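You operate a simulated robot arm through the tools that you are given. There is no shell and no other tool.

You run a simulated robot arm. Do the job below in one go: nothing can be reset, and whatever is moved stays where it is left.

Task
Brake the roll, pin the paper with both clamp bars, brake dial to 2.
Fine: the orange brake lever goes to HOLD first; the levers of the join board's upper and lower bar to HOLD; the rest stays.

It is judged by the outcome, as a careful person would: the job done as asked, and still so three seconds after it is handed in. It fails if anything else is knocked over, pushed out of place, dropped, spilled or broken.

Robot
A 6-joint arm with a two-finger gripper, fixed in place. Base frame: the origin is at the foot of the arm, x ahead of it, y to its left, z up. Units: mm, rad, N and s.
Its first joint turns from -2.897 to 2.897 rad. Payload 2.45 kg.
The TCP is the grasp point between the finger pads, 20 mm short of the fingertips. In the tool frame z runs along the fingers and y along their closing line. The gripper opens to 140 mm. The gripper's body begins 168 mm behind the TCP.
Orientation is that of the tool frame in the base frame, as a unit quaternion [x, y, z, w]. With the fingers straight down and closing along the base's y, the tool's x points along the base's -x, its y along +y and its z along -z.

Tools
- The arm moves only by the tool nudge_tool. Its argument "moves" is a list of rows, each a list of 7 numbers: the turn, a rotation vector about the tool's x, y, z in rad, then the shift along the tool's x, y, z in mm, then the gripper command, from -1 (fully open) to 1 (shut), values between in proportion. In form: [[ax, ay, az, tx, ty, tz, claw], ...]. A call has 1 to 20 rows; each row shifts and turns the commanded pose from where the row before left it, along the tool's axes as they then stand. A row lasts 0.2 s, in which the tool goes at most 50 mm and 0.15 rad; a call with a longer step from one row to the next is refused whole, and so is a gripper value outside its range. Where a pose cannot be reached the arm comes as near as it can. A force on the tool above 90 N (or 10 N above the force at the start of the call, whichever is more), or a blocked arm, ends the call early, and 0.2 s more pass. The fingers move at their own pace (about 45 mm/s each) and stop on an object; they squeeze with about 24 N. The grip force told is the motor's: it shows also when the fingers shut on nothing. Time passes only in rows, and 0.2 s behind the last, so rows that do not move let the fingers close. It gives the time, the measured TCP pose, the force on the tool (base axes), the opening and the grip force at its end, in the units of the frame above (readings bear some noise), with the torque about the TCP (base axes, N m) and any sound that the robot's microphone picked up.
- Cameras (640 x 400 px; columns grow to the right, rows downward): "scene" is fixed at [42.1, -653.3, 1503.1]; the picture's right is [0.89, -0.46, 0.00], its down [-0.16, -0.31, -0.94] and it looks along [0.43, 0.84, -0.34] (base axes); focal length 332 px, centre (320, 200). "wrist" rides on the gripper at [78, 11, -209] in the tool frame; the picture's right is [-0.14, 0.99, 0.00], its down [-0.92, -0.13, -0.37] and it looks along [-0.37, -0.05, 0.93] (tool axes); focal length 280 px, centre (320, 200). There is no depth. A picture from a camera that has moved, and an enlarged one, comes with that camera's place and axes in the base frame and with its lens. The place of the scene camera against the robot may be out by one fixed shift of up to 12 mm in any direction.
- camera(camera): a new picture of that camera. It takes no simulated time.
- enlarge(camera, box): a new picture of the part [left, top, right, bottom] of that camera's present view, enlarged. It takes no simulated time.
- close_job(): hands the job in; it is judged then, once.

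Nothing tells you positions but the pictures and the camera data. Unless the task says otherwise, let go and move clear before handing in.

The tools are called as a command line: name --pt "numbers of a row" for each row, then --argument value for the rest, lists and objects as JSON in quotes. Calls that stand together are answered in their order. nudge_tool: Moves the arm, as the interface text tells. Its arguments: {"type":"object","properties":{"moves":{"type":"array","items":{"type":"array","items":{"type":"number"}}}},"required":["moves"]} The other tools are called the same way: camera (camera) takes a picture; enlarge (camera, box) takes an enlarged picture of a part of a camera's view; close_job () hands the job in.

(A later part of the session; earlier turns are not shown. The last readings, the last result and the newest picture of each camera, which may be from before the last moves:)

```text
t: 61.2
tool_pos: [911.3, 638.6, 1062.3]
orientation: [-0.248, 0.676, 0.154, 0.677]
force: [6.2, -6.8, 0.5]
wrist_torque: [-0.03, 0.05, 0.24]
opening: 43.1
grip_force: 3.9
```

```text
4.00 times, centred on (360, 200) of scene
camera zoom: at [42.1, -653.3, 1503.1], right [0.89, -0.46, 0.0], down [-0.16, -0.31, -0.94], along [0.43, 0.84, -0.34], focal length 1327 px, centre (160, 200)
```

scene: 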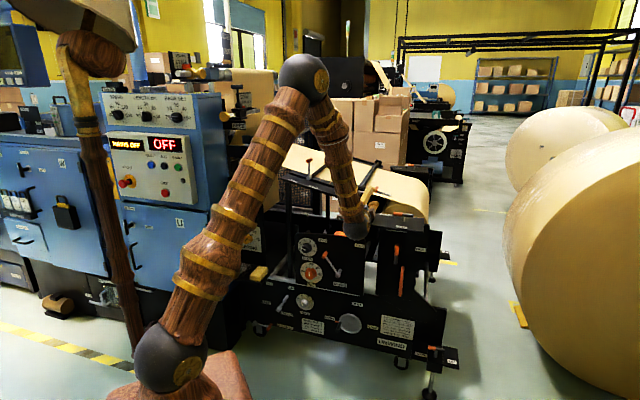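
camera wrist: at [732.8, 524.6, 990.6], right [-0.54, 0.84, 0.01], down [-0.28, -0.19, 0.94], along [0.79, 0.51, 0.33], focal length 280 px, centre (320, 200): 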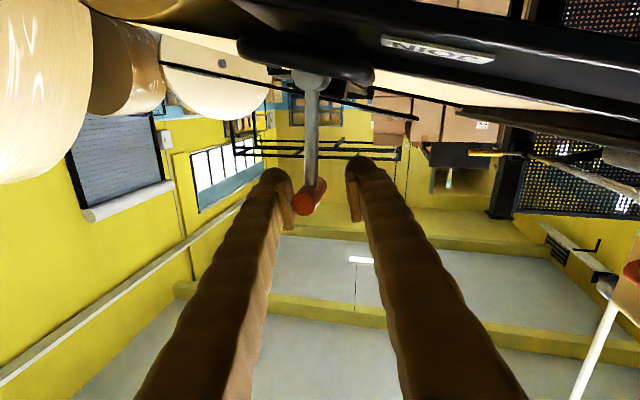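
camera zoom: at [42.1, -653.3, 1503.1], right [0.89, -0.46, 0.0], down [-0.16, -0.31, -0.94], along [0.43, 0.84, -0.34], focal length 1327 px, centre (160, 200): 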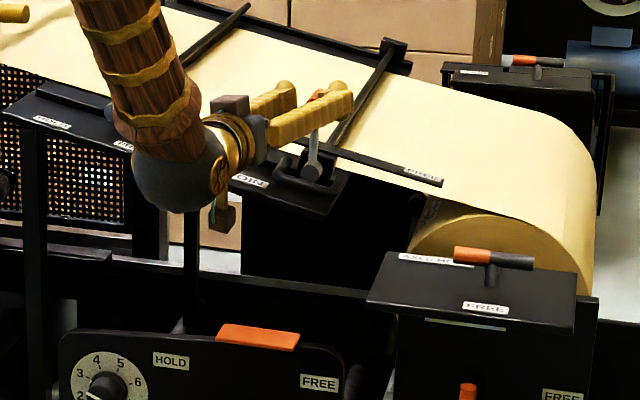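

Resistance begins at about 86°, as it did for the first bar. I'll give one gentle extra push to confirm the stop.

nudge_tool --pt "0 0 0 0 5 0 0.46" --pt "0 0 0 0 5 0 0.46"

enlarge --camera "scene" --box '[330, 150, 410, 210]'

camera --camera "wrist"

```text
t: 61.8
tool_pos: [904.9, 649.3, 1060.3]
orientation: [-0.248, 0.676, 0.155, 0.676]
force: [1.1, -4.1, 0.7]
wrist_torque: [-0.01, 0.03, 0.03]
opening: 40.0
grip_force: 2.0
```

```text
6.67 times, centred on (370, 180) of scene
camera zoom: at [42.1, -653.3, 1503.1], right [0.89, -0.46, 0.0], down [-0.16, -0.31, -0.94], along [0.43, 0.84, -0.34], focal length 2211 px, centre (-13, 333)
```

zoom: 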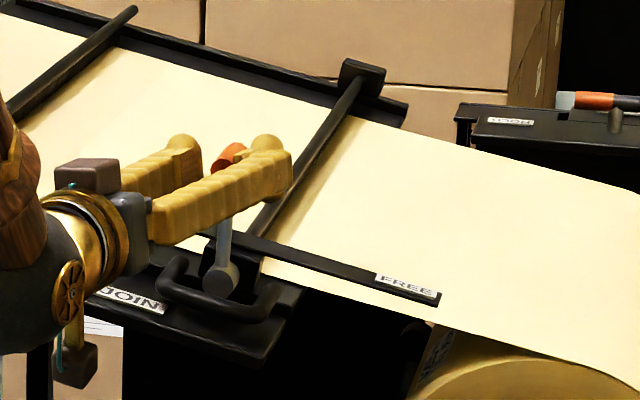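

```text
taken
camera wrist: at [726.3, 533.5, 989.1], right [-0.54, 0.84, 0.01], down [-0.27, -0.19, 0.94], along [0.79, 0.51, 0.33], focal length 280 px, centre (320, 200)
```

wrist: 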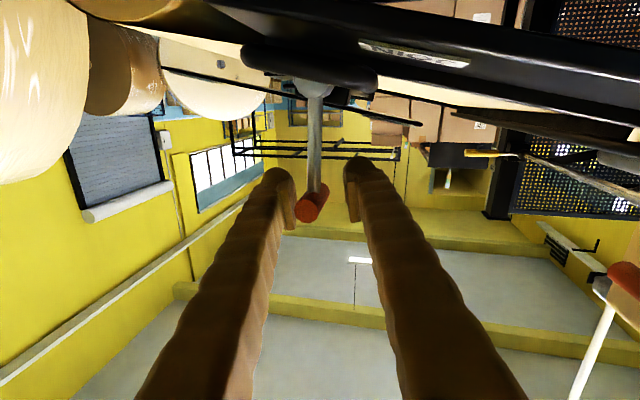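

The lever gave way a bit more. I'll push on in small steps to find the true stop.

nudge_tool --pt "0 0 0 0 4 0 0.46" --pt "0 0 0 0 4 0 0.46"

camera --camera "wrist"

```text
t: 62.4
tool_pos: [900.5, 655.0, 1058.9]
orientation: [-0.247, 0.676, 0.155, 0.677]
force: [2.1, -3.1, 1.7]
wrist_torque: [-0.07, 0.06, 0.13]
opening: 39.8
grip_force: 1.9
```

```text
taken
camera wrist: at [721.6, 539.9, 987.9], right [-0.54, 0.84, 0.01], down [-0.27, -0.19, 0.94], along [0.79, 0.51, 0.33], focal length 280 px, centre (320, 200)
```

wrist: 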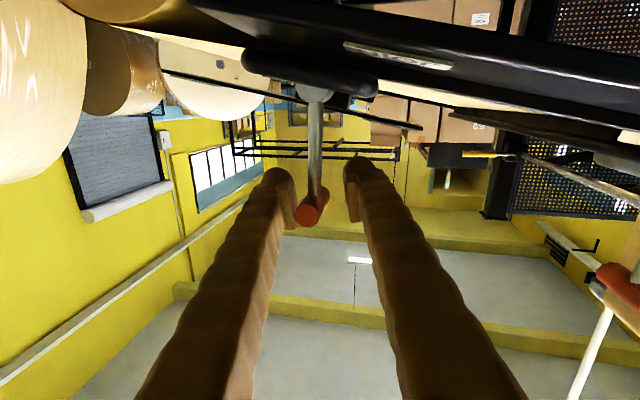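

The boss itself may be shifting with my push, as if the lower bar sits on a sliding carriage. I'll check that before doing anything else.

enlarge --camera "scene" --box '[345, 155, 405, 200]'

enlarge --camera "scene" --box '[270, 145, 400, 215]'

```text
8.89 times, centred on (375, 178) of scene
camera zoom: at [42.1, -653.3, 1503.1], right [0.89, -0.46, 0.0], down [-0.16, -0.31, -0.94], along [0.43, 0.84, -0.34], focal length 2948 px, centre (-169, 400)
```

zoom: 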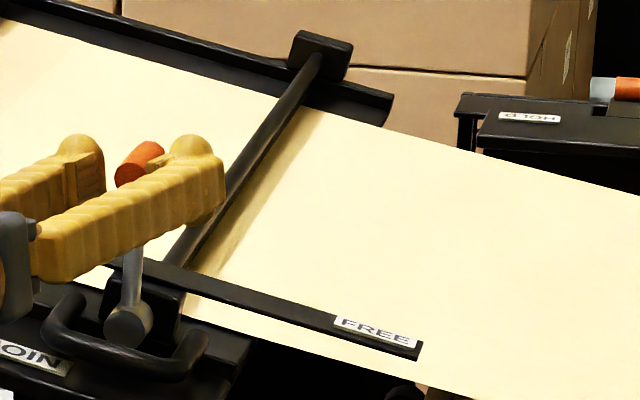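

```text
4.92 times, centred on (335, 180) of scene
camera zoom: at [42.1, -653.3, 1503.1], right [0.89, -0.46, 0.0], down [-0.16, -0.31, -0.94], along [0.43, 0.84, -0.34], focal length 1633 px, centre (246, 298)
```

zoom: 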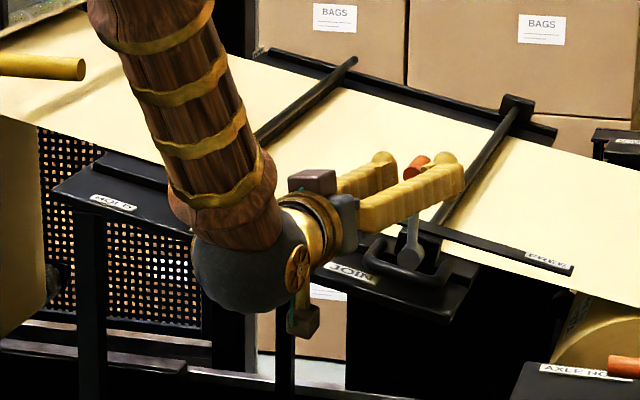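

The lower bar rides on a carriage, and my last pushes slid it about 24 mm up the board, so I have to put it back. I'll first release the handle cleanly and retreat.

nudge_tool --pt "0 0 0 0.93 -7.8 1.65 0.46" --pt "0 0 0 1.7 -5.5 -26.9 0.46" --pt "0 0 0 1.7 -5.5 -26.9 0.46" --pt "0 0 0 1.7 -5.5 -26.9 0.46" --pt "0 0 0 1.7 -5.5 -26.9 0.46" --pt "-0.103 -0.025 0.061 0 0 0 0.46" --pt "-0.103 -0.025 0.061 0 0 0 0.46"

enlarge --camera "scene" --box '[345, 155, 405, 200]'

camera --camera "wrist"

```text
t: 64.0
tool_pos: [827.3, 572.6, 1058.1]
orientation: [-0.27, 0.654, 0.27, 0.654]
force: [-0.7, 0.4, -0.6]
wrist_torque: [0.02, 0.01, 0.04]
opening: 37.5
grip_force: 0.1
```

```text
8.89 times, centred on (375, 178) of scene
camera zoom: at [42.1, -653.3, 1503.1], right [0.89, -0.46, 0.0], down [-0.16, -0.31, -0.94], along [0.43, 0.84, -0.34], focal length 2948 px, centre (-169, 400)
```

zoom: 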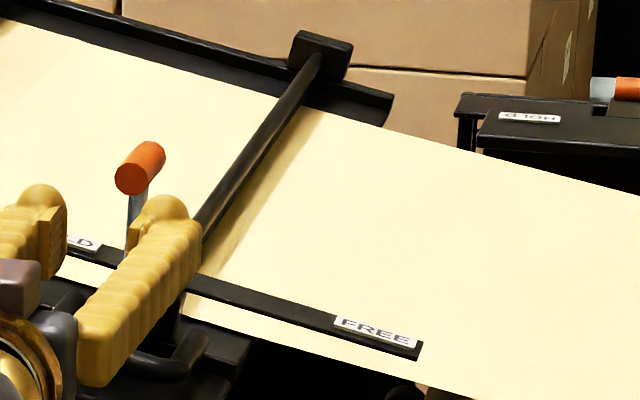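

```text
taken
camera wrist: at [672.0, 431.1, 980.3], right [-0.7, 0.7, 0.14], down [-0.17, -0.35, 0.92], along [0.69, 0.62, 0.36], focal length 280 px, centre (320, 200)
```

wrist: 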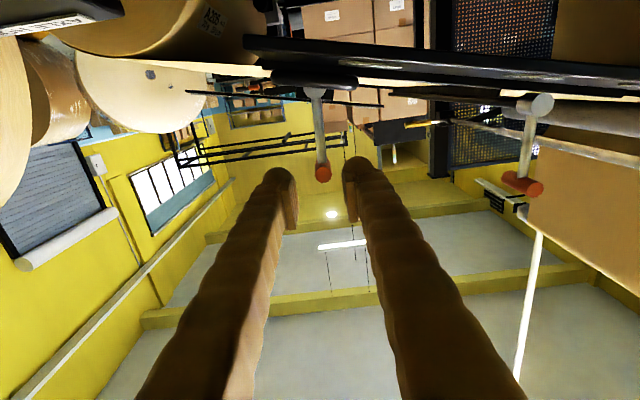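

enlarge --camera "wrist" --box '[260, 60, 380, 190]'

enlarge --camera "wrist" --box '[180, 50, 400, 200]'

```text
3.08 times, centred on (320, 125) of wrist
camera zoom: at [672.0, 431.1, 980.3], right [-0.7, 0.7, 0.14], down [-0.17, -0.35, 0.92], along [0.69, 0.62, 0.36], focal length 863 px, centre (320, 431)
```

zoom: 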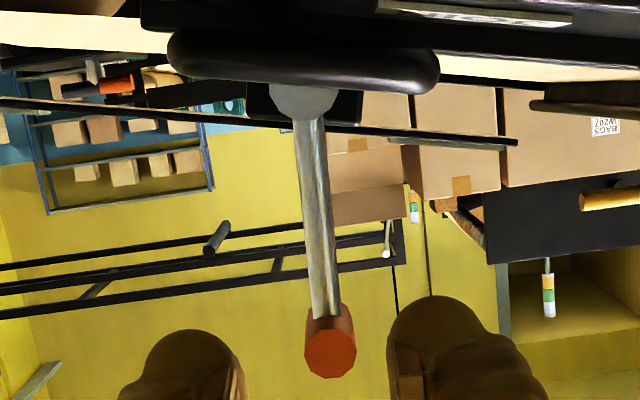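

```text
2.67 times, centred on (290, 125) of wrist
camera zoom: at [672.0, 431.1, 980.3], right [-0.7, 0.7, 0.14], down [-0.17, -0.35, 0.92], along [0.69, 0.62, 0.36], focal length 748 px, centre (400, 400)
```

zoom: 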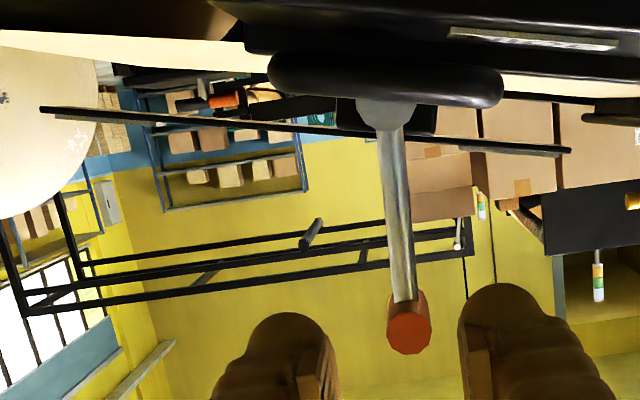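

Both levers stand at HOLD (the lower one measures about 88°). To slide the carriage back without turning the lever, I'll grip the lever's steel rod low, just above its pivot, where the wide pads keep its angle fixed.

nudge_tool --pt "0 0 0 22 1.3 0 0.46" --pt "0 0 0 22 1.3 0 0.46" --pt "0 0 0 0 0 25 0.46" --pt "0 0 0 0 0 25 0.46" --pt "0 0 0 0 0 25 0.46"

camera --camera "wrist"

enlarge --camera "scene" --box '[330, 150, 410, 210]'

```text
t: 65.2
tool_pos: [881.4, 626.5, 1014.6]
orientation: [-0.27, 0.654, 0.27, 0.654]
force: [-0.2, 0.3, 1.0]
wrist_torque: [-0.03, 0.02, -0.04]
opening: 37.7
grip_force: 0.0
```

```text
taken
camera wrist: at [725.4, 486.5, 936.5], right [-0.7, 0.7, 0.14], down [-0.17, -0.35, 0.92], along [0.69, 0.62, 0.36], focal length 280 px, centre (320, 200)
```

wrist: 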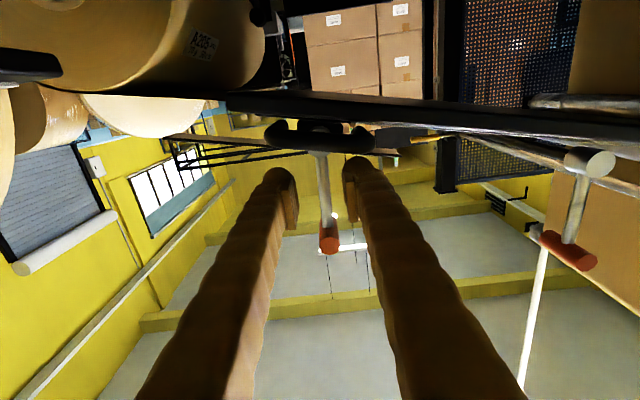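

```text
6.67 times, centred on (370, 180) of scene
camera zoom: at [42.1, -653.3, 1503.1], right [0.89, -0.46, 0.0], down [-0.16, -0.31, -0.94], along [0.43, 0.84, -0.34], focal length 2211 px, centre (-13, 333)
```

zoom: 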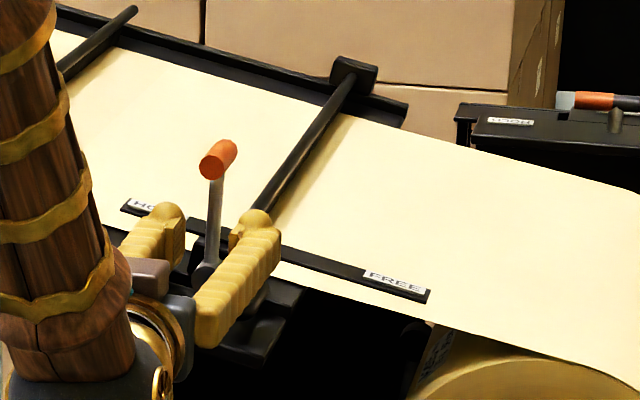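

The rod is nearly centred between the fingers. I'll advance the last 42 mm with a 3 mm correction.

nudge_tool --pt "0 0 0 0 2.5 21 0.46" --pt "0 0 0 0 1.5 21 0.46" --pt "0 0 0 0 0 0 0.46"

camera --camera "wrist"

enlarge --camera "wrist" --box '[260, 110, 380, 260]'

enlarge --camera "scene" --box '[345, 155, 405, 200]'

```text
t: 66.0
tool_pos: [907.9, 659.0, 1017.1]
orientation: [-0.272, 0.653, 0.27, 0.653]
force: [-0.3, 0.1, -0.5]
wrist_torque: [0.03, 0.0, 0.01]
opening: 37.9
grip_force: 0.1
```

```text
taken
camera wrist: at [751.5, 518.2, 937.9], right [-0.7, 0.7, 0.14], down [-0.17, -0.35, 0.92], along [0.69, 0.62, 0.36], focal length 280 px, centre (320, 200)
```

wrist: 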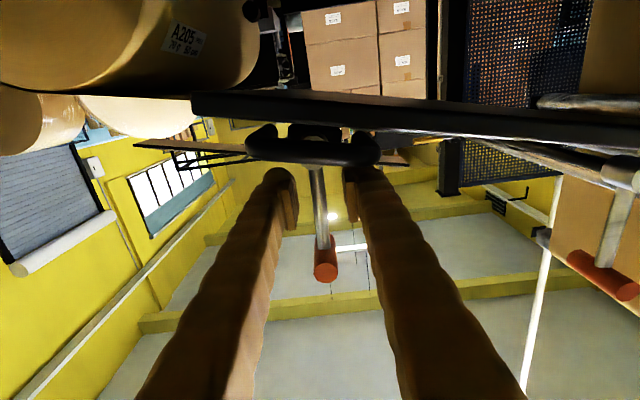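

```text
2.67 times, centred on (320, 185) of wrist
camera zoom: at [751.5, 518.2, 937.9], right [-0.7, 0.7, 0.14], down [-0.17, -0.35, 0.92], along [0.69, 0.62, 0.36], focal length 748 px, centre (320, 240)
```

zoom: 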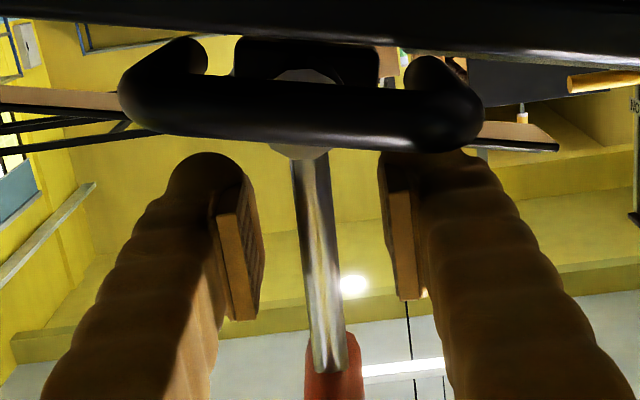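

```text
8.89 times, centred on (375, 178) of scene
camera zoom: at [42.1, -653.3, 1503.1], right [0.89, -0.46, 0.0], down [-0.16, -0.31, -0.94], along [0.43, 0.84, -0.34], focal length 2948 px, centre (-169, 400)
```

zoom: 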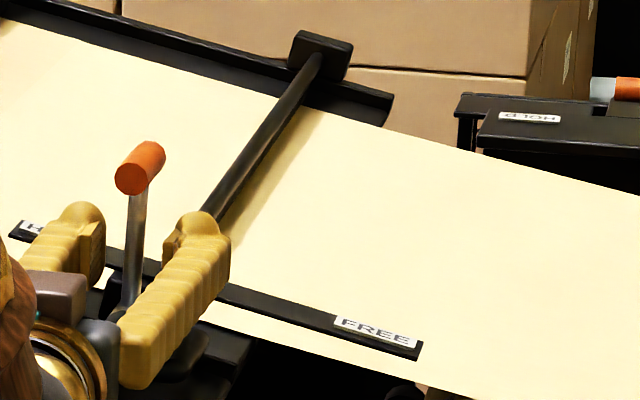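

The rod lies between the pads about 2 mm off centre, so I'll correct that and close on it.

nudge_tool --pt "0 0 0 0 -2 0 0.6" --pt "0 0 0 0 0 0 0.75" --pt "0 0 0 0 0 0 1" --pt "0 0 0 0 0 0 1" --pt "0 0 0 0 0 0 1"

enlarge --camera "wrist" --box '[260, 110, 380, 260]'

enlarge --camera "scene" --box '[345, 155, 405, 200]'

```text
t: 67.2
tool_pos: [908.9, 656.1, 1016.2]
orientation: [-0.271, 0.654, 0.269, 0.653]
force: [3.4, 4.5, -1.7]
wrist_torque: [0.9, 0.84, 0.02]
opening: 5.9
grip_force: 34.2
```

```text
2.67 times, centred on (320, 185) of wrist
camera zoom: at [752.8, 516.7, 937.2], right [-0.7, 0.7, 0.14], down [-0.17, -0.35, 0.92], along [0.69, 0.62, 0.36], focal length 748 px, centre (320, 240)
```

zoom: 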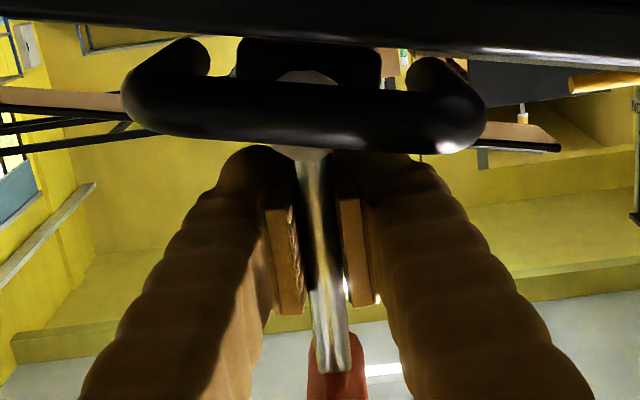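

```text
8.89 times, centred on (375, 178) of scene
camera zoom: at [42.1, -653.3, 1503.1], right [0.89, -0.46, 0.0], down [-0.16, -0.31, -0.94], along [0.43, 0.84, -0.34], focal length 2948 px, centre (-169, 400)
```

zoom: 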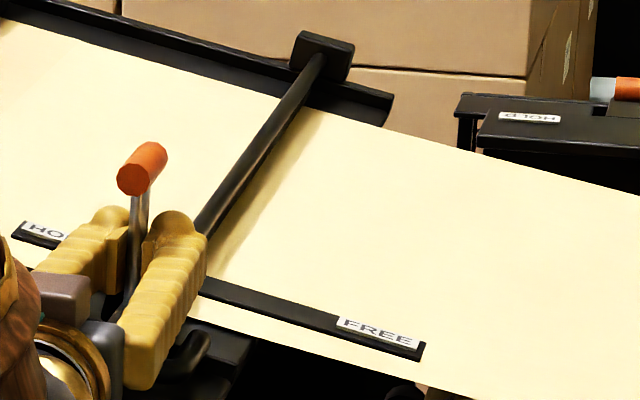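

The rod is gripped firmly. I'll slide right along the board slope, first 15 mm, and compare.

nudge_tool --pt "0 0 0 1 -4.9 0 1" --pt "0 0 0 1 -4.9 0 1" --pt "0 0 0 1 -4.9 0 1"

enlarge --camera "scene" --box '[345, 155, 405, 200]'

```text
t: 68.0
tool_pos: [921.0, 646.2, 1012.6]
orientation: [-0.269, 0.654, 0.27, 0.654]
force: [5.3, -0.2, 1.2]
wrist_torque: [0.81, 0.92, 0.06]
opening: 6.0
grip_force: 34.3
```

```text
8.89 times, centred on (375, 178) of scene
camera zoom: at [42.1, -653.3, 1503.1], right [0.89, -0.46, 0.0], down [-0.16, -0.31, -0.94], along [0.43, 0.84, -0.34], focal length 2948 px, centre (-169, 400)
```

zoom: 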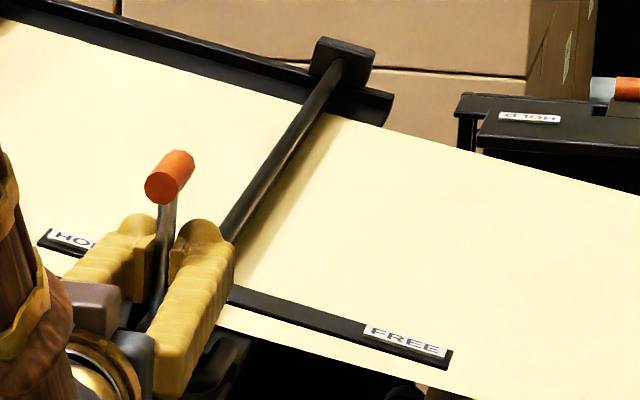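

enlarge --camera "scene" --box '[340, 175, 400, 215]'

```text
10.00 times, centred on (370, 195) of scene
camera zoom: at [42.1, -653.3, 1503.1], right [0.89, -0.46, 0.0], down [-0.16, -0.31, -0.94], along [0.43, 0.84, -0.34], focal length 3317 px, centre (-180, 250)
```

zoom: 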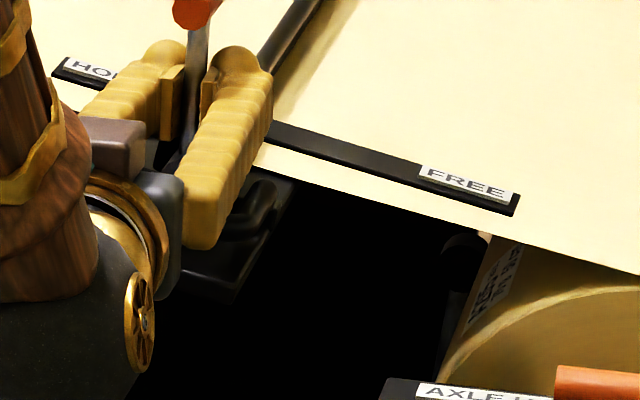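

About 8 mm remains compared with the original picture, so I'll slide that.

nudge_tool --pt "0 0 0 0.8 -3.9 0 1" --pt "0 0 0 0.8 -3.9 0 1" --pt "0 0 0 0 0 0 1"

enlarge --camera "scene" --box '[340, 175, 400, 215]'

enlarge --camera "scene" --box '[345, 155, 405, 200]'

```text
t: 68.8
tool_pos: [923.5, 641.3, 1010.9]
orientation: [-0.271, 0.653, 0.269, 0.654]
force: [18.2, 10.6, 2.4]
wrist_torque: [0.84, 0.83, 0.02]
opening: 6.3
grip_force: 34.4
```

```text
10.00 times, centred on (370, 195) of scene
camera zoom: at [42.1, -653.3, 1503.1], right [0.89, -0.46, 0.0], down [-0.16, -0.31, -0.94], along [0.43, 0.84, -0.34], focal length 3317 px, centre (-180, 250)
```

zoom: 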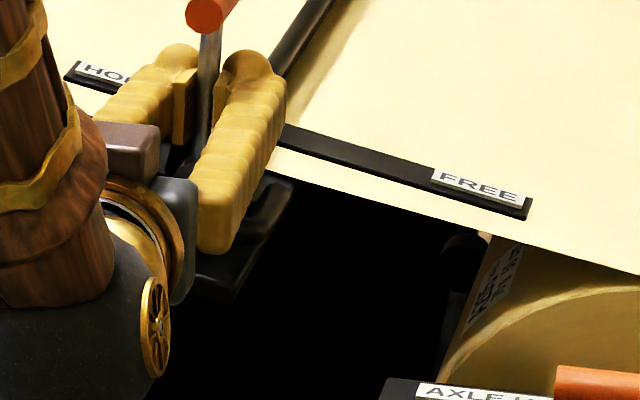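

```text
8.89 times, centred on (375, 178) of scene
camera zoom: at [42.1, -653.3, 1503.1], right [0.89, -0.46, 0.0], down [-0.16, -0.31, -0.94], along [0.43, 0.84, -0.34], focal length 2948 px, centre (-169, 400)
```

zoom: 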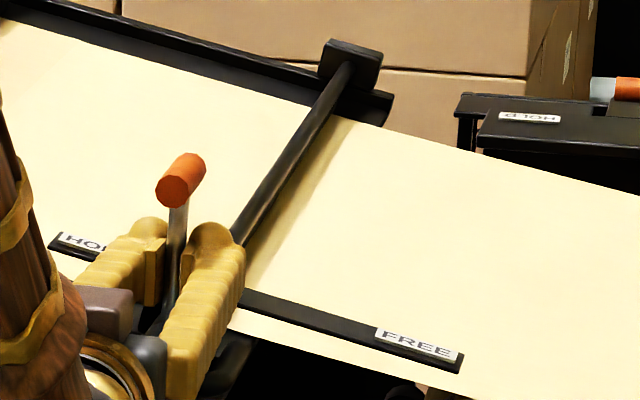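

Very close, with perhaps 2 mm left compared with the original images. One more small slide, then I'll compare again.

nudge_tool --pt "0 0 0 0.3 -1.5 0 1" --pt "0 0 0 0 0 0 1"

enlarge --camera "scene" --box '[340, 175, 400, 215]'

enlarge --camera "scene" --box '[270, 145, 400, 215]'

```text
t: 69.4
tool_pos: [924.8, 641.5, 1011.1]
orientation: [-0.27, 0.654, 0.269, 0.654]
force: [19.0, 18.7, 3.4]
wrist_torque: [0.95, 0.79, 0.04]
opening: 6.2
grip_force: 34.6
```

```text
10.00 times, centred on (370, 195) of scene
camera zoom: at [42.1, -653.3, 1503.1], right [0.89, -0.46, 0.0], down [-0.16, -0.31, -0.94], along [0.43, 0.84, -0.34], focal length 3317 px, centre (-180, 250)
```

zoom: 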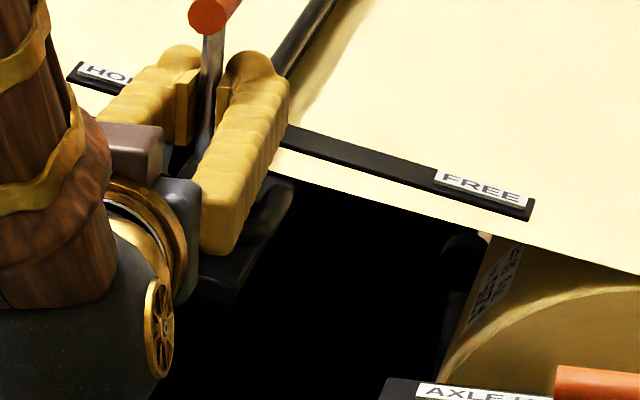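

```text
4.92 times, centred on (335, 180) of scene
camera zoom: at [42.1, -653.3, 1503.1], right [0.89, -0.46, 0.0], down [-0.16, -0.31, -0.94], along [0.43, 0.84, -0.34], focal length 1633 px, centre (246, 298)
```

zoom: 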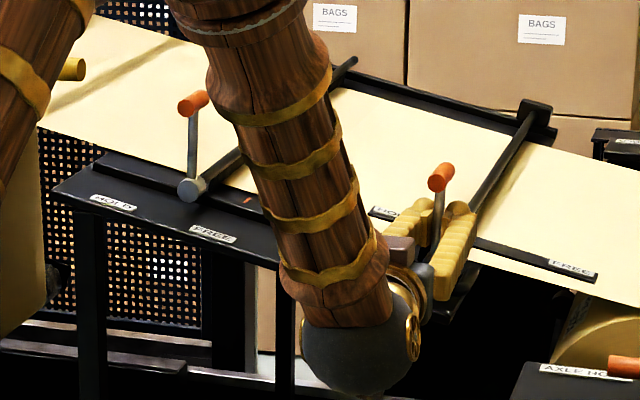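

The carriage now matches its original pixel positions (bar ends at the same spots). I'll relieve the residual forward load slightly, then open the fingers.

nudge_tool --pt "0 0 0 0 0 0.7 1" --pt "0 0 0 0 0 0 1" --pt "0 0 0 0 0 0 0.8" --pt "0 0 0 0 0 0 0.6" --pt "0 0 0 0 0 0 0.46"

enlarge --camera "scene" --box '[340, 175, 400, 215]'

camera --camera "wrist"

```text
t: 70.6
tool_pos: [924.9, 641.3, 1010.8]
orientation: [-0.271, 0.654, 0.269, 0.653]
force: [0.5, -0.1, -0.6]
wrist_torque: [-0.01, 0.01, 0.0]
opening: 38.0
grip_force: 0.0
```

```text
10.00 times, centred on (370, 195) of scene
camera zoom: at [42.1, -653.3, 1503.1], right [0.89, -0.46, 0.0], down [-0.16, -0.31, -0.94], along [0.43, 0.84, -0.34], focal length 3317 px, centre (-180, 250)
```

zoom: 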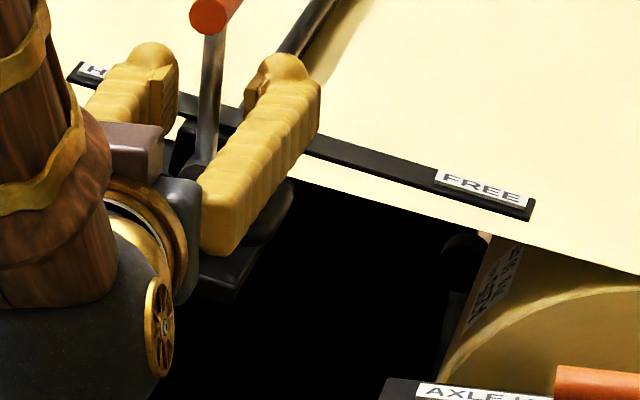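

```text
taken
camera wrist: at [769.5, 500.7, 932.2], right [-0.7, 0.7, 0.14], down [-0.17, -0.35, 0.92], along [0.69, 0.62, 0.36], focal length 280 px, centre (320, 200)
```

wrist: 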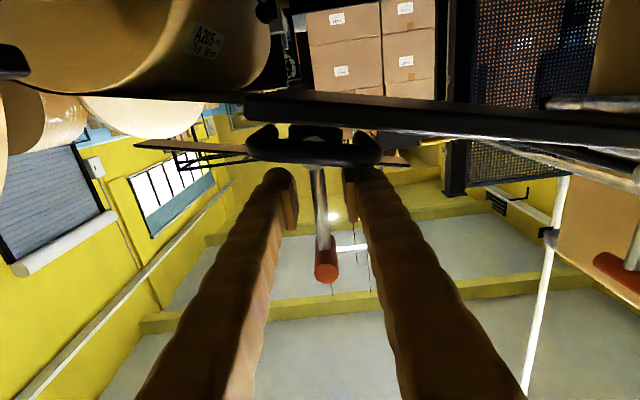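

Released cleanly, with the lever still at HOLD. I'll retreat straight back and take a full look.

nudge_tool --pt "0 0 0 0 0 -20 0.46" --pt "0 0 0 0 0 -30 0.46" --pt "0 0 0 0 0 -40 0.46" --pt "0 0 0 0 0 -45 0.46"

enlarge --camera "scene" --box '[270, 145, 400, 215]'

camera --camera "wrist"

```text
t: 71.6
tool_pos: [830.5, 543.1, 1008.8]
orientation: [-0.27, 0.654, 0.27, 0.653]
force: [0.1, 0.0, -0.7]
wrist_torque: [0.0, -0.02, 0.02]
opening: 37.6
grip_force: 0.1
```

```text
4.92 times, centred on (335, 180) of scene
camera zoom: at [42.1, -653.3, 1503.1], right [0.89, -0.46, 0.0], down [-0.16, -0.31, -0.94], along [0.43, 0.84, -0.34], focal length 1633 px, centre (246, 298)
```

zoom: 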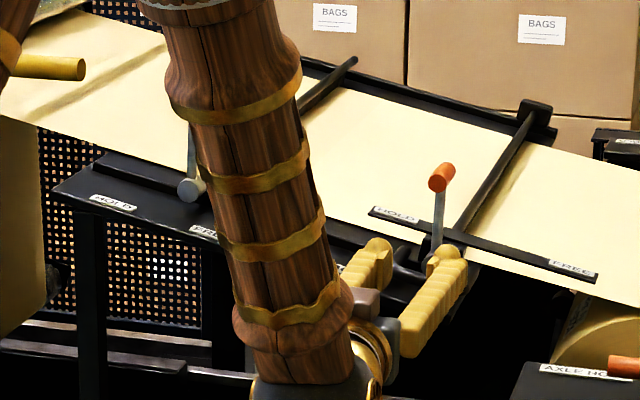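

```text
taken
camera wrist: at [673.8, 403.7, 930.5], right [-0.7, 0.7, 0.14], down [-0.17, -0.35, 0.92], along [0.69, 0.62, 0.36], focal length 280 px, centre (320, 200)
```

wrist: 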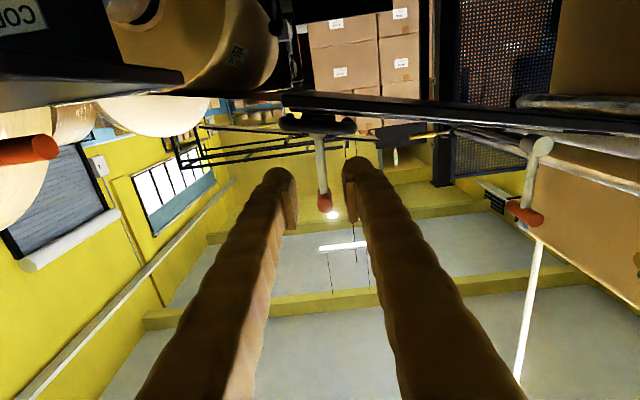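

Both bar levers are at HOLD and the carriage is back in place. Now the dial (centre near u=−26, z=698, plate at v≈976): I'll back away, tilt about 12° down and move in front of it.

nudge_tool --pt "0 0 0 0 0 -33 0.2" --pt "0 0 0 0 0 -33 0.2" --pt "0 0 0 0 0 -33 0.2" --pt "0 0.105 0 0 0 0 0.2" --pt "0 0.105 0 0 0 0 0.2" --pt "0 0 0 33.7 25.4 6.5 0.2" --pt "0 0 0 33.7 25.4 6.5 0.2" --pt "0 0 0 33.7 25.4 6.5 0.2" --pt "0 0 0 33.7 25.4 6.5 0.2" --pt "0 0 0 33.7 25.4 6.5 0.2"

camera --camera "wrist"

camera --camera "scene"

```text
t: 73.8
tool_pos: [667.0, 564.1, 841.2]
orientation: [-0.297, 0.718, 0.24, 0.582]
force: [-0.3, -0.6, 0.1]
wrist_torque: [0.02, 0.0, 0.0]
opening: 55.9
grip_force: 0.0
```

```text
taken
camera wrist: at [503.2, 415.0, 807.4], right [-0.68, 0.72, 0.13], down [-0.03, -0.21, 0.98], along [0.73, 0.66, 0.16], focal length 280 px, centre (320, 200)
```

wrist: 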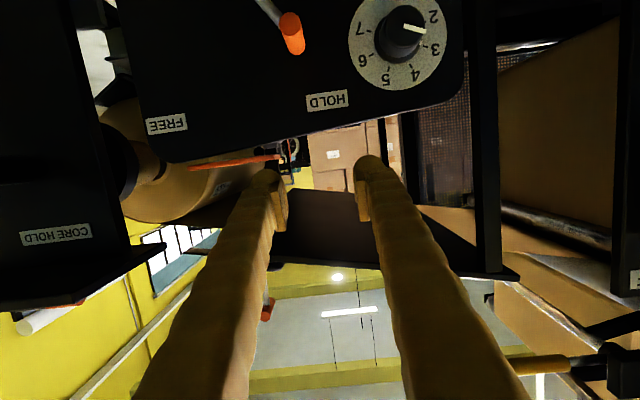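

```text
taken
```

scene: 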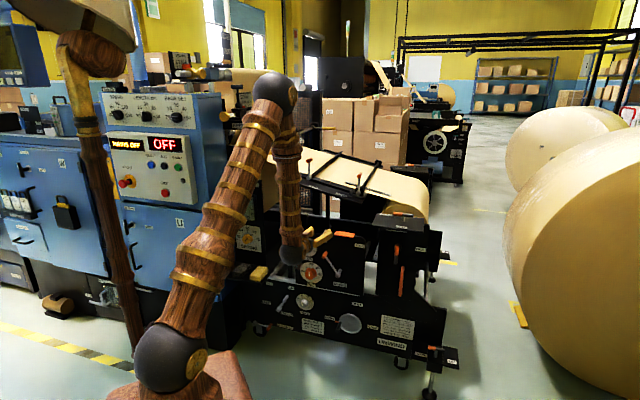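

nudge_tool --pt "0 0 0 33.7 25.4 6.5 0.2" --pt "0 0 0 33.7 25.4 6.5 0.2" --pt "0 0 0 33.7 25.4 6.5 0.2" --pt "0 0 0 33.7 25.4 6.5 0.2"

camera --camera "wrist"

camera --camera "scene"

```text
t: 74.8
tool_pos: [593.6, 633.5, 701.9]
orientation: [-0.298, 0.718, 0.24, 0.581]
force: [0.1, 0.1, -0.2]
wrist_torque: [-0.05, -0.01, -0.01]
opening: 56.0
grip_force: 0.1
```

```text
taken
camera wrist: at [429.7, 485.4, 669.2], right [-0.68, 0.72, 0.13], down [-0.03, -0.21, 0.98], along [0.73, 0.66, 0.16], focal length 280 px, centre (320, 200)
```

wrist: 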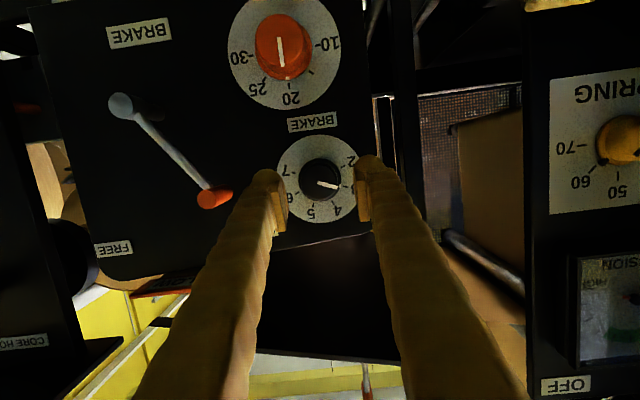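

```text
taken
```

scene: 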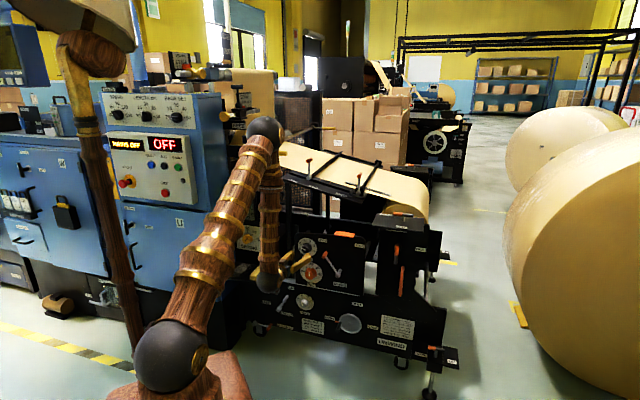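

The dial is right between the fingers. I'll zoom in to centre on it precisely.

enlarge --camera "wrist" --box '[262, 125, 382, 230]'

```text
3.81 times, centred on (322, 178) of wrist
camera zoom: at [429.7, 485.4, 669.2], right [-0.68, 0.72, 0.13], down [-0.03, -0.21, 0.98], along [0.73, 0.66, 0.16], focal length 1068 px, centre (312, 286)
```

zoom: 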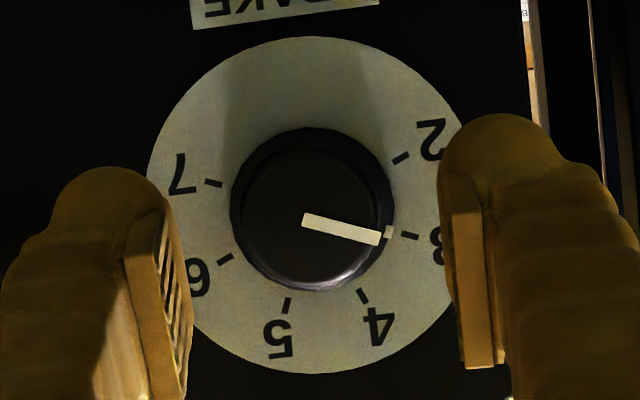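

The pointer is exactly on 3 and the knob axis is at u=−25.8, z=698.7. I'll approach with the fingers open to 56 mm around the 36 mm knob.

nudge_tool --pt "0 0 0 -4.0 -1.2 24.1 0.2" --pt "0 0 0 -4.0 -1.2 24.1 0.2"

enlarge --camera "wrist" --box '[252, 125, 392, 245]'

enlarge --camera "scene" --box '[285, 225, 375, 295]'

```text
t: 75.4
tool_pos: [630.3, 666.8, 699.5]
orientation: [-0.298, 0.718, 0.241, 0.581]
force: [-0.2, 0.9, 0.0]
wrist_torque: [0.0, -0.02, 0.02]
opening: 56.1
grip_force: 0.0
```

```text
3.33 times, centred on (322, 185) of wrist
camera zoom: at [465.6, 517.8, 666.1], right [-0.68, 0.72, 0.13], down [-0.03, -0.21, 0.98], along [0.73, 0.66, 0.16], focal length 935 px, centre (313, 250)
```

zoom: 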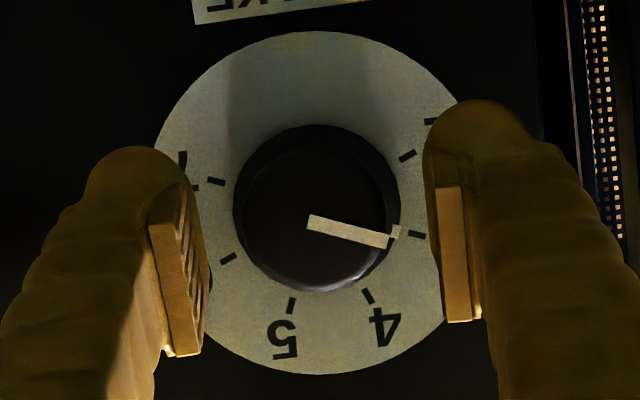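

```text
5.71 times, centred on (330, 260) of scene
camera zoom: at [42.1, -653.3, 1503.1], right [0.89, -0.46, 0.0], down [-0.16, -0.31, -0.94], along [0.43, 0.84, -0.34], focal length 1895 px, centre (263, -143)
```

zoom: 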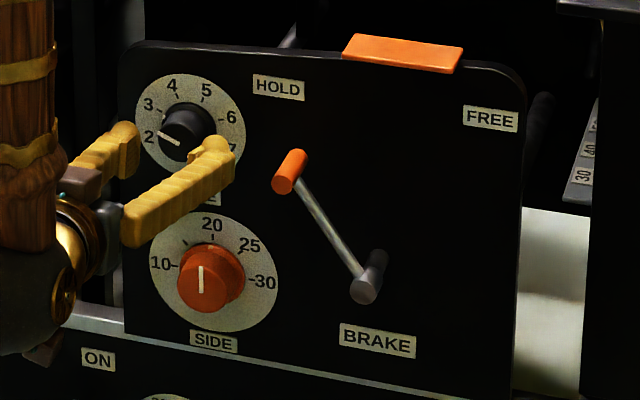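

nudge_tool --pt "0 0 0 -4.2 0 23.5 0.2" --pt "0 0 0 0 0 0 0.4" --pt "0 0 0 0 0 0 0.6" --pt "0 0 0 0 0 0 1" --pt "0 0 0 0 0 0 1"

enlarge --camera "wrist" --box '[252, 125, 392, 245]'

enlarge --camera "scene" --box '[300, 233, 332, 255]'

```text
t: 76.6
tool_pos: [647.1, 681.6, 697.9]
orientation: [-0.296, 0.719, 0.239, 0.582]
force: [20.3, -10.9, -4.7]
wrist_torque: [-0.06, 0.1, -0.17]
opening: 37.9
grip_force: 44.9
```

```text
3.33 times, centred on (322, 185) of wrist
camera zoom: at [482.2, 534.1, 665.1], right [-0.68, 0.72, 0.13], down [-0.03, -0.21, 0.98], along [0.73, 0.66, 0.16], focal length 935 px, centre (313, 250)
```

zoom: 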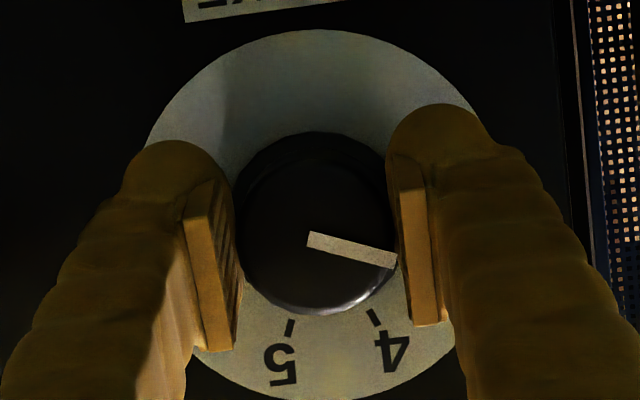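

```text
16.00 times, centred on (316, 244) of scene
camera zoom: at [42.1, -653.3, 1503.1], right [0.89, -0.46, 0.0], down [-0.16, -0.31, -0.94], along [0.43, 0.84, -0.34], focal length 5306 px, centre (384, -504)
```

zoom: 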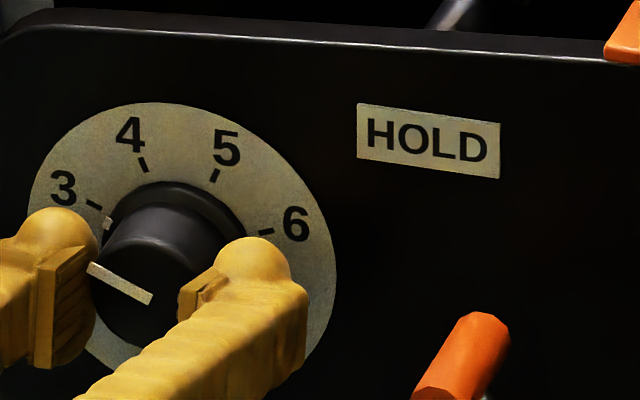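

Gripped on the knob with about 1 mm of side offset. I'll relieve that and turn 22° first to see how it follows.

nudge_tool --pt "0 0 0 0 -0.8 0 1" --pt "0 0 0 0 0 0 1" --pt "0.0204 0 -0.096 0 0 0 1" --pt "0.0204 0 -0.096 0 0 0 1" --pt "0.0204 0 -0.096 0 0 0 1" --pt "0.0204 0 -0.096 0 0 0 1"

enlarge --camera "wrist" --box '[252, 125, 392, 245]'

enlarge --camera "scene" --box '[300, 233, 332, 255]'

```text
t: 78.0
tool_pos: [647.2, 681.5, 697.3]
orientation: [-0.406, 0.657, 0.095, 0.628]
force: [-2.7, -11.1, 9.7]
wrist_torque: [0.21, -0.2, -0.03]
opening: 37.6
grip_force: 45.1
```

```text
3.33 times, centred on (322, 185) of wrist
camera zoom: at [492.6, 523.6, 663.4], right [-0.66, 0.7, -0.26], down [-0.3, 0.06, 0.95], along [0.69, 0.71, 0.17], focal length 935 px, centre (313, 250)
```

zoom: 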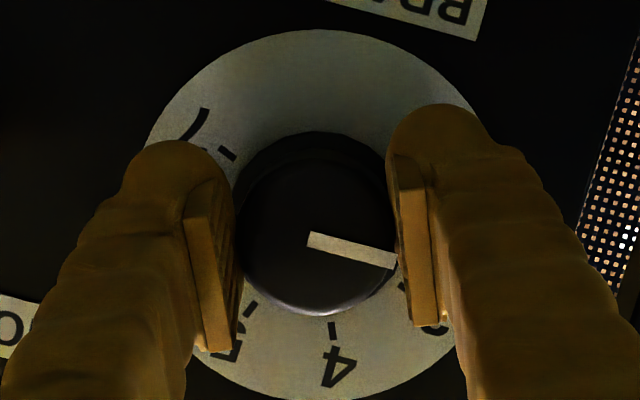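

```text
16.00 times, centred on (316, 244) of scene
camera zoom: at [42.1, -653.3, 1503.1], right [0.89, -0.46, 0.0], down [-0.16, -0.31, -0.94], along [0.43, 0.84, -0.34], focal length 5306 px, centre (384, -504)
```

zoom: 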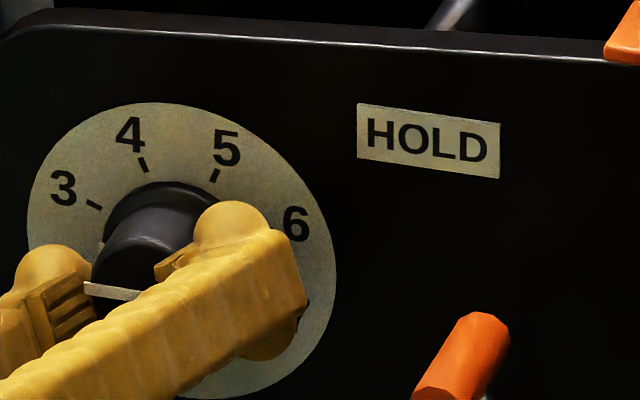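

The knob turns rigidly with the gripper. I'll turn the remaining 22.5°.

nudge_tool --pt "0.0204 0 -0.096 0 0 0 1" --pt "0.0204 0 -0.096 0 0 0 1" --pt "0.0204 0 -0.096 0 0 0 1" --pt "0.0204 0 -0.096 0 0 0 1" --pt "0 0 0 0 0 0 1"

enlarge --camera "wrist" --box '[252, 125, 392, 245]'

enlarge --camera "scene" --box '[300, 233, 332, 255]'

```text
t: 79.2
tool_pos: [648.2, 681.0, 698.8]
orientation: [-0.498, 0.571, -0.054, 0.65]
force: [-18.1, -25.2, 13.9]
wrist_torque: [0.16, -0.14, -0.1]
opening: 38.0
grip_force: 45.1
```

```text
3.33 times, centred on (322, 185) of wrist
camera zoom: at [502.3, 514.1, 667.5], right [-0.54, 0.58, -0.61], down [-0.54, 0.31, 0.78], along [0.64, 0.75, 0.15], focal length 935 px, centre (313, 250)
```

zoom: 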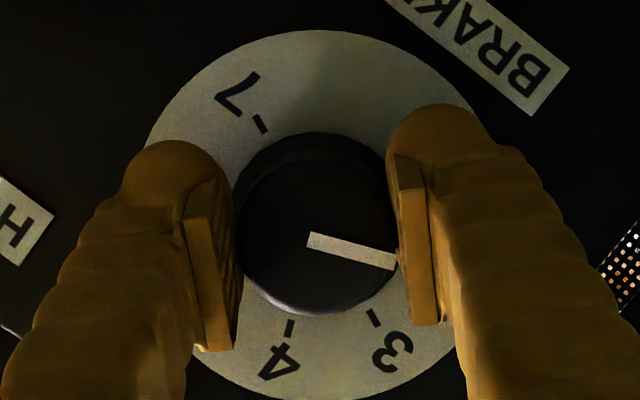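

```text
16.00 times, centred on (316, 244) of scene
camera zoom: at [42.1, -653.3, 1503.1], right [0.89, -0.46, 0.0], down [-0.16, -0.31, -0.94], along [0.43, 0.84, -0.34], focal length 5306 px, centre (384, -504)
```

zoom: 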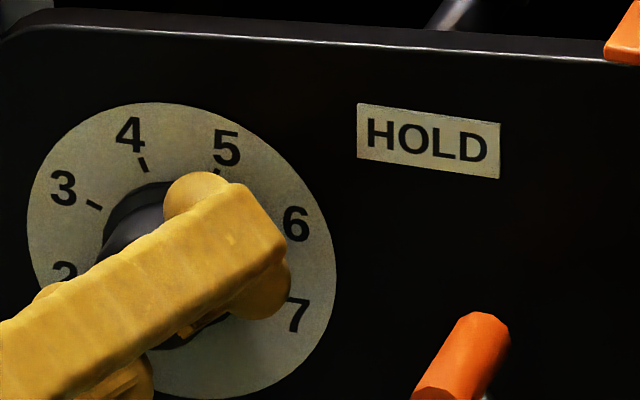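

The ticks show exactly one step, so the pointer is now at 2. I'll relieve the pressure, open the fingers and check.

nudge_tool --pt "0 0 0 0.2 0 -0.9 1" --pt "0 0 0 0 0 0 0.7" --pt "0 0 0 0 0 0 0.4" --pt "0 0 0 0 0 0 0.2" --pt "0 0 0 0 0 0 0.2"

enlarge --camera "wrist" --box '[252, 125, 392, 245]'

enlarge --camera "scene" --box '[300, 233, 332, 255]'

```text
t: 80.4
tool_pos: [646.9, 681.5, 699.7]
orientation: [-0.497, 0.571, -0.053, 0.651]
force: [-0.6, -0.2, 0.7]
wrist_torque: [0.01, 0.01, 0.01]
opening: 55.9
grip_force: 0.0
```

```text
3.33 times, centred on (322, 185) of wrist
camera zoom: at [501.9, 513.7, 667.8], right [-0.54, 0.58, -0.61], down [-0.54, 0.31, 0.78], along [0.64, 0.75, 0.15], focal length 935 px, centre (313, 250)
```

zoom: 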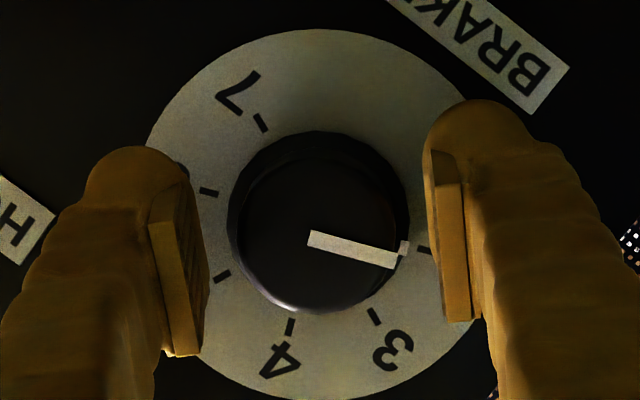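

```text
16.00 times, centred on (316, 244) of scene
camera zoom: at [42.1, -653.3, 1503.1], right [0.89, -0.46, 0.0], down [-0.16, -0.31, -0.94], along [0.43, 0.84, -0.34], focal length 5306 px, centre (384, -504)
```

zoom: 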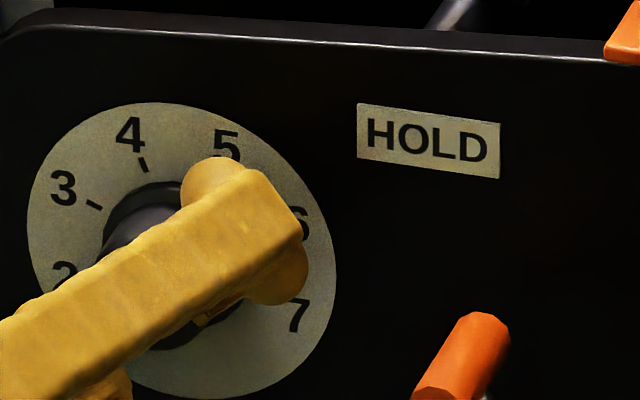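

The pointer and the skirt mark line up with the tick of 2. I'll retreat straight back and check everything.

nudge_tool --pt "0 0 0 4.2 0 -19.6 0.2" --pt "0 0 0 5.2 0 -24.5 0.2" --pt "0 0 0 6.2 0 -29.3 0.2" --pt "0 0 0 6.2 0 -29.3 0.2"

camera --camera "wrist"

enlarge --camera "scene" --box '[300, 233, 332, 255]'

enlarge --camera "scene" --box '[270, 140, 450, 255]'

```text
t: 81.4
tool_pos: [573.0, 604.9, 698.8]
orientation: [-0.497, 0.571, -0.053, 0.651]
force: [-0.1, -0.5, -0.5]
wrist_torque: [-0.02, -0.04, -0.01]
opening: 56.0
grip_force: 0.0
```

```text
taken
camera wrist: at [427.4, 438.1, 667.3], right [-0.54, 0.58, -0.61], down [-0.54, 0.31, 0.78], along [0.64, 0.75, 0.15], focal length 280 px, centre (320, 200)
```

wrist: 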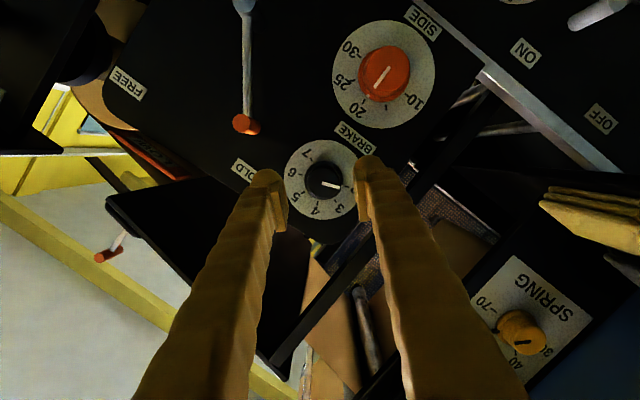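

```text
16.00 times, centred on (316, 244) of scene
camera zoom: at [42.1, -653.3, 1503.1], right [0.89, -0.46, 0.0], down [-0.16, -0.31, -0.94], along [0.43, 0.84, -0.34], focal length 5306 px, centre (384, -504)
```

zoom: 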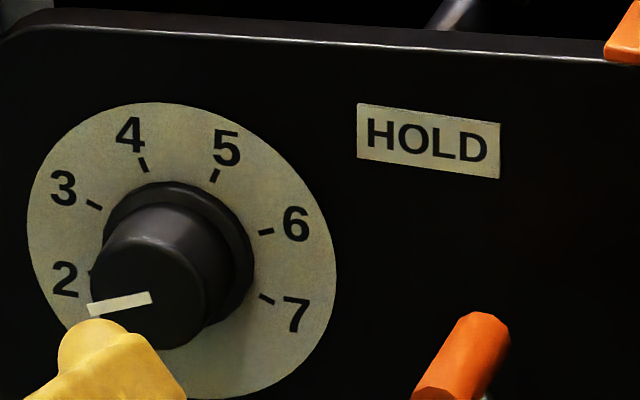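

```text
3.48 times, centred on (360, 198) of scene
camera zoom: at [42.1, -653.3, 1503.1], right [0.89, -0.46, 0.0], down [-0.16, -0.31, -0.94], along [0.43, 0.84, -0.34], focal length 1154 px, centre (181, 209)
```

zoom: 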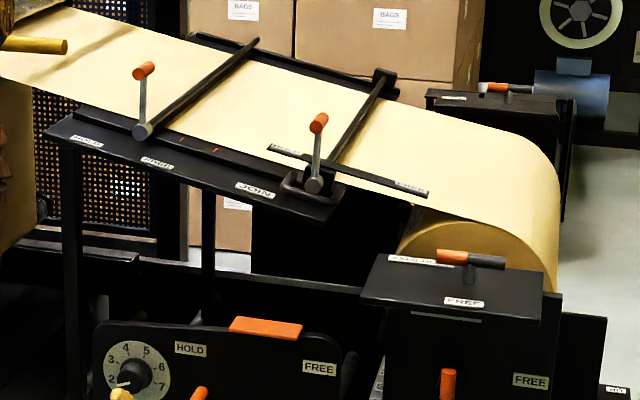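

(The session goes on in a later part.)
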